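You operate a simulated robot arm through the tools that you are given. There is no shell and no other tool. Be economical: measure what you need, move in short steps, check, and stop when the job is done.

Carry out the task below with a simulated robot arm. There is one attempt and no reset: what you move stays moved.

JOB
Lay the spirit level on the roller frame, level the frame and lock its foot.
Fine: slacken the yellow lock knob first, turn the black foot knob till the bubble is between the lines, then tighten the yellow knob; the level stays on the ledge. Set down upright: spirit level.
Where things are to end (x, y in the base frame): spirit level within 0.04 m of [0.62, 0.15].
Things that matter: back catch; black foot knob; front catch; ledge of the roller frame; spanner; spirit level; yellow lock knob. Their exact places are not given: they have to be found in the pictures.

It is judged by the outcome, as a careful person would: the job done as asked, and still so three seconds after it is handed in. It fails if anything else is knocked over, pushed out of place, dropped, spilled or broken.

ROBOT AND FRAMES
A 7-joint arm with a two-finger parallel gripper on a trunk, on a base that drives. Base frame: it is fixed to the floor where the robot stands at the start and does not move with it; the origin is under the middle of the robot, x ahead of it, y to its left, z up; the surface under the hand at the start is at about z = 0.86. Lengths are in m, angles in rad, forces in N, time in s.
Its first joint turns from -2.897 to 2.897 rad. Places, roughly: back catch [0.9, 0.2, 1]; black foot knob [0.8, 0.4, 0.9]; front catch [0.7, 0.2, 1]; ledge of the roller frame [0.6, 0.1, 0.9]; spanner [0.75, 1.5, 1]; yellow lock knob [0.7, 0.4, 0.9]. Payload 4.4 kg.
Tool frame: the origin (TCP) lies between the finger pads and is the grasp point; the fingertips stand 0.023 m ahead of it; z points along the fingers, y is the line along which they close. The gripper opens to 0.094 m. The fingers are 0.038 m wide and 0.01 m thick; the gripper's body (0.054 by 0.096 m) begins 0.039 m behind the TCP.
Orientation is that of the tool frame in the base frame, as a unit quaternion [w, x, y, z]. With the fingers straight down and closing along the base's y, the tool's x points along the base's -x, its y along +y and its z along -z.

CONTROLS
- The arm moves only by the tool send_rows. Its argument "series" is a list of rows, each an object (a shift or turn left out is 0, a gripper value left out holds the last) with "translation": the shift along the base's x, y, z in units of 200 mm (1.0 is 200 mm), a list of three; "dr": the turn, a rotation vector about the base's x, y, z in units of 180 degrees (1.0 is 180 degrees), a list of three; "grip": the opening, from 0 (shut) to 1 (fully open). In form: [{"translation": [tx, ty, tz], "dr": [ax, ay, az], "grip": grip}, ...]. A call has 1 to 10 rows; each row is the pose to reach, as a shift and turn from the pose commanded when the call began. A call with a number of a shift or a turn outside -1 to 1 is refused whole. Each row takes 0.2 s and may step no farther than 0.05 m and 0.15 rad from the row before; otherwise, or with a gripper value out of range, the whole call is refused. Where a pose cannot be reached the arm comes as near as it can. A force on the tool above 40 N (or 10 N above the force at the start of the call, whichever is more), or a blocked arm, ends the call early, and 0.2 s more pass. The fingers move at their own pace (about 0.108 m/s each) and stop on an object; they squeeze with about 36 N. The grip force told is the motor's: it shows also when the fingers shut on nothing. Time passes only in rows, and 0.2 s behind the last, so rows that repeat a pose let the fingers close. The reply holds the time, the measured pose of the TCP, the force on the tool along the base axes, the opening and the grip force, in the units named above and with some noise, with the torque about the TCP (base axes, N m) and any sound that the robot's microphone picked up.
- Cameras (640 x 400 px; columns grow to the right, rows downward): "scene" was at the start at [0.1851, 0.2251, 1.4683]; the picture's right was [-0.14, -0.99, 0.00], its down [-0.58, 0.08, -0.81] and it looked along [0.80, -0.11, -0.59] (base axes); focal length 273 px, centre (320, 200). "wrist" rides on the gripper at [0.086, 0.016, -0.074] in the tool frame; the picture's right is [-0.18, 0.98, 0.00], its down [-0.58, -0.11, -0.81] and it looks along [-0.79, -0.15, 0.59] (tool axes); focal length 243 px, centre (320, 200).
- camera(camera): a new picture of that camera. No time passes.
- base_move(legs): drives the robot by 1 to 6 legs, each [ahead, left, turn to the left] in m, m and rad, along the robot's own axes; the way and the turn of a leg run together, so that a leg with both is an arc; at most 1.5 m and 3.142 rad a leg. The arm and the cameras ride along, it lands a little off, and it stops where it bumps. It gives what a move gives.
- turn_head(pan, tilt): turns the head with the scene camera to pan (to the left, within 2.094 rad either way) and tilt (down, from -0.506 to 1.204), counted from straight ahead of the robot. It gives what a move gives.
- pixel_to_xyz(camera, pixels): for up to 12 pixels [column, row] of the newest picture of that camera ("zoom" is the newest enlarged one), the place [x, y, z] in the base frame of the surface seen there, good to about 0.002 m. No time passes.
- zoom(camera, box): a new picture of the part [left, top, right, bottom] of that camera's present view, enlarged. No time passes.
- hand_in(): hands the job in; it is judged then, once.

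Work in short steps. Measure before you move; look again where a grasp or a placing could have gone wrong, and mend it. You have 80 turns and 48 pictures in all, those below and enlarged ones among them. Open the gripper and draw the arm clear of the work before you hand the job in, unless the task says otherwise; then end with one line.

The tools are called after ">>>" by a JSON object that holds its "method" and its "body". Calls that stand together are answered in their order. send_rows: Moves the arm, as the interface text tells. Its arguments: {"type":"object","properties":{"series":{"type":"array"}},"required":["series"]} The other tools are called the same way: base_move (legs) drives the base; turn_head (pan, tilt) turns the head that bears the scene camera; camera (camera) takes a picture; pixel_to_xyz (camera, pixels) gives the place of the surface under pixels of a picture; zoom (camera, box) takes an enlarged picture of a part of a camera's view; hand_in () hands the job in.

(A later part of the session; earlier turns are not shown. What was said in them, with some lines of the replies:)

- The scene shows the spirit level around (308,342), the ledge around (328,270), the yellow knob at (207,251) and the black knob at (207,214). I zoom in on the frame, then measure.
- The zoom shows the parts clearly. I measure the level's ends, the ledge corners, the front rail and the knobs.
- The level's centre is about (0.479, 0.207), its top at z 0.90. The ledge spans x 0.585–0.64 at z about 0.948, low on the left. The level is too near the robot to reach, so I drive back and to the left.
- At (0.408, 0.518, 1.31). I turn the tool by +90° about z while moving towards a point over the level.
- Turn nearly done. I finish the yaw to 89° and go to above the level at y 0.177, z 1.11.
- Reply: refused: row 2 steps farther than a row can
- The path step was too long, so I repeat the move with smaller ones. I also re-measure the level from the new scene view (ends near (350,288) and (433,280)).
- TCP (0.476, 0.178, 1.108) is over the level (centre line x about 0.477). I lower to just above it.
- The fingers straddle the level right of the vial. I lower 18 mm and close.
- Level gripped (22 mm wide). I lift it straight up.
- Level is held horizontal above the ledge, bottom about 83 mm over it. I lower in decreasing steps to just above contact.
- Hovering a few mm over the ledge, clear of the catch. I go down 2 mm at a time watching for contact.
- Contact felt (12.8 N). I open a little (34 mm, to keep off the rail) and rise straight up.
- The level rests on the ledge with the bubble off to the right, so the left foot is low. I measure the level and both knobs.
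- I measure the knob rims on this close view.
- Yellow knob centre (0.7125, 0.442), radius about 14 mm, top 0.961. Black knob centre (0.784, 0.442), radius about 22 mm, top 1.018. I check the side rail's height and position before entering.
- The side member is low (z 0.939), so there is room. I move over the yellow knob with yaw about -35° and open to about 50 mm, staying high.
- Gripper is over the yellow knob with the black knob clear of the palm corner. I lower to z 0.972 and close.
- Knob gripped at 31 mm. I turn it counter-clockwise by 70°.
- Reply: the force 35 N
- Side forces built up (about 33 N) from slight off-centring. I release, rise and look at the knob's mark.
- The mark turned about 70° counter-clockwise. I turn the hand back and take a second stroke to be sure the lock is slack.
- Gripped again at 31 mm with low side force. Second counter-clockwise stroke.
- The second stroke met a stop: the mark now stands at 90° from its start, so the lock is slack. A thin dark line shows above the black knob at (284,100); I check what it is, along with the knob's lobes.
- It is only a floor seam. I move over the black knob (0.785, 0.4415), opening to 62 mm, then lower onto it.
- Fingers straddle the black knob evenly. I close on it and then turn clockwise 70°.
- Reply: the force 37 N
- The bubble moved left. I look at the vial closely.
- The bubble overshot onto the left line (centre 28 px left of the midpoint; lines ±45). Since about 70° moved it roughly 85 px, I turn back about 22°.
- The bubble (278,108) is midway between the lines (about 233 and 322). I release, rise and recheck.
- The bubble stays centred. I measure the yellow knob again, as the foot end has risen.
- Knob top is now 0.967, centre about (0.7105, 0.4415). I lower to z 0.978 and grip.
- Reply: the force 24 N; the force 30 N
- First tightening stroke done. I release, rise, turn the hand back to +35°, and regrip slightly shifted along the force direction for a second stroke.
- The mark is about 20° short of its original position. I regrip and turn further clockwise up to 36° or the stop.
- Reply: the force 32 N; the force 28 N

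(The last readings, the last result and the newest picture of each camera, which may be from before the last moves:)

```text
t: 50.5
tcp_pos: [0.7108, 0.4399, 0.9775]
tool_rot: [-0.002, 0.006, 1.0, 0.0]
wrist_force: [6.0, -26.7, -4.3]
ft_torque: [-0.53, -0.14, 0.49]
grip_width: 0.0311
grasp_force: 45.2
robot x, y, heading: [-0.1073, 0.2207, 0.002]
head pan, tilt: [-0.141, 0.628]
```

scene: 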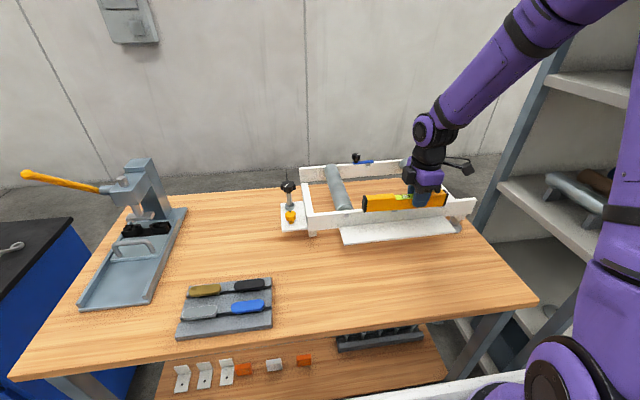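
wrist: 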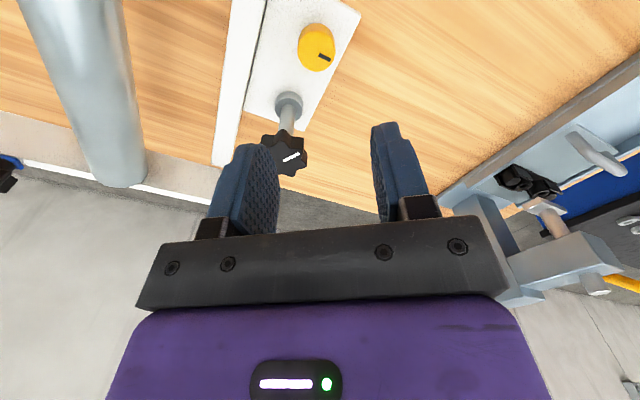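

The twist torque rose to 0.49 N·m, so it met the tight stop. I release, rise clear and check the mark and bubble.

>>> {"method": "send_rows", "body": {"series": [{"grip": 0.55}, {"grip": 0.55}, {"translation": [0, 0, 0.15]}, {"translation": [0, 0, 0.35]}, {"translation": [0, 0, 0.6]}, {"translation": [0, 0, 0.8]}, {"translation": [0, 0, 1.0]}]}}

>>> {"method": "zoom", "body": {"camera": "scene", "box": [260, 150, 350, 245]}}

>>> {"method": "zoom", "body": {"camera": "scene", "box": [380, 212, 428, 242]}}

>>> {"method": "camera", "body": {"camera": "scene"}}

>>> {"method": "pixel_to_xyz", "body": {"camera": "scene", "pixels": [[363, 233], [438, 224], [401, 230]]}}

```text
t: 52.1
tcp_pos: [0.7101, 0.4435, 1.18]
tool_rot: [-0.001, 0.006, 1.0, 0.001]
wrist_force: [1.0, 0.2, -0.6]
ft_torque: [-0.01, 0.0, -0.02]
grip_width: 0.0518
grasp_force: 0.1
robot x, y, heading: [-0.109, 0.2257, -0.009]
head pan, tilt: [-0.141, 0.628]
```

```text
4.21 times, centred on (305, 198) of scene
```

zoom: 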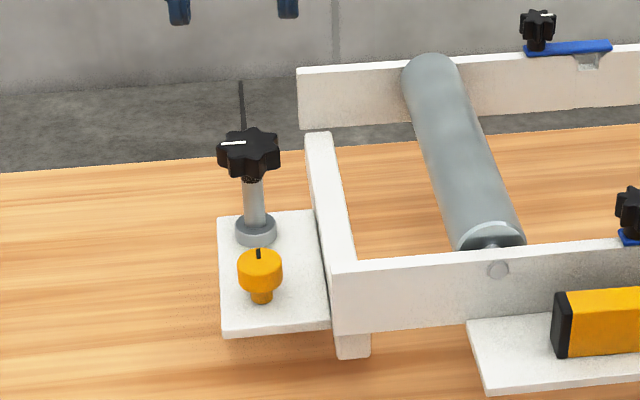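

```text
13.33 times, centred on (404, 227) of scene
```

zoom: 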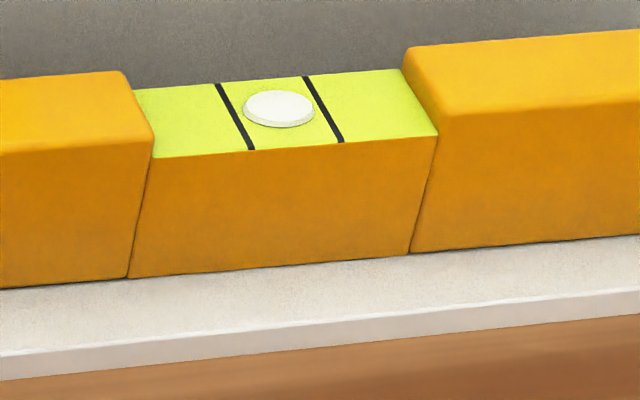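

```text
15 pictures are left
```

scene: 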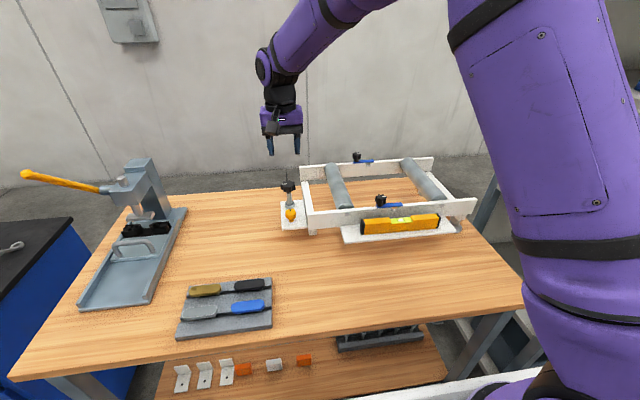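

```text
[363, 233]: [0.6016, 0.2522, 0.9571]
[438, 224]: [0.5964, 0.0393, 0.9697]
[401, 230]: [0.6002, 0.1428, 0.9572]
```

The yellow mark is back at its tight position, the bubble sits between the lines, and the level is at about (0.61, 0.15). The gripper is open and well clear, so I hand in.

>>> {"method": "hand_in", "body": {}}

```text
The job is handed in.
```

The spirit level is on the ledge at about (0.61, 0.15), the frame is levelled with the bubble between the lines, and the yellow lock knob is tightened to its stop. The job is handed in.
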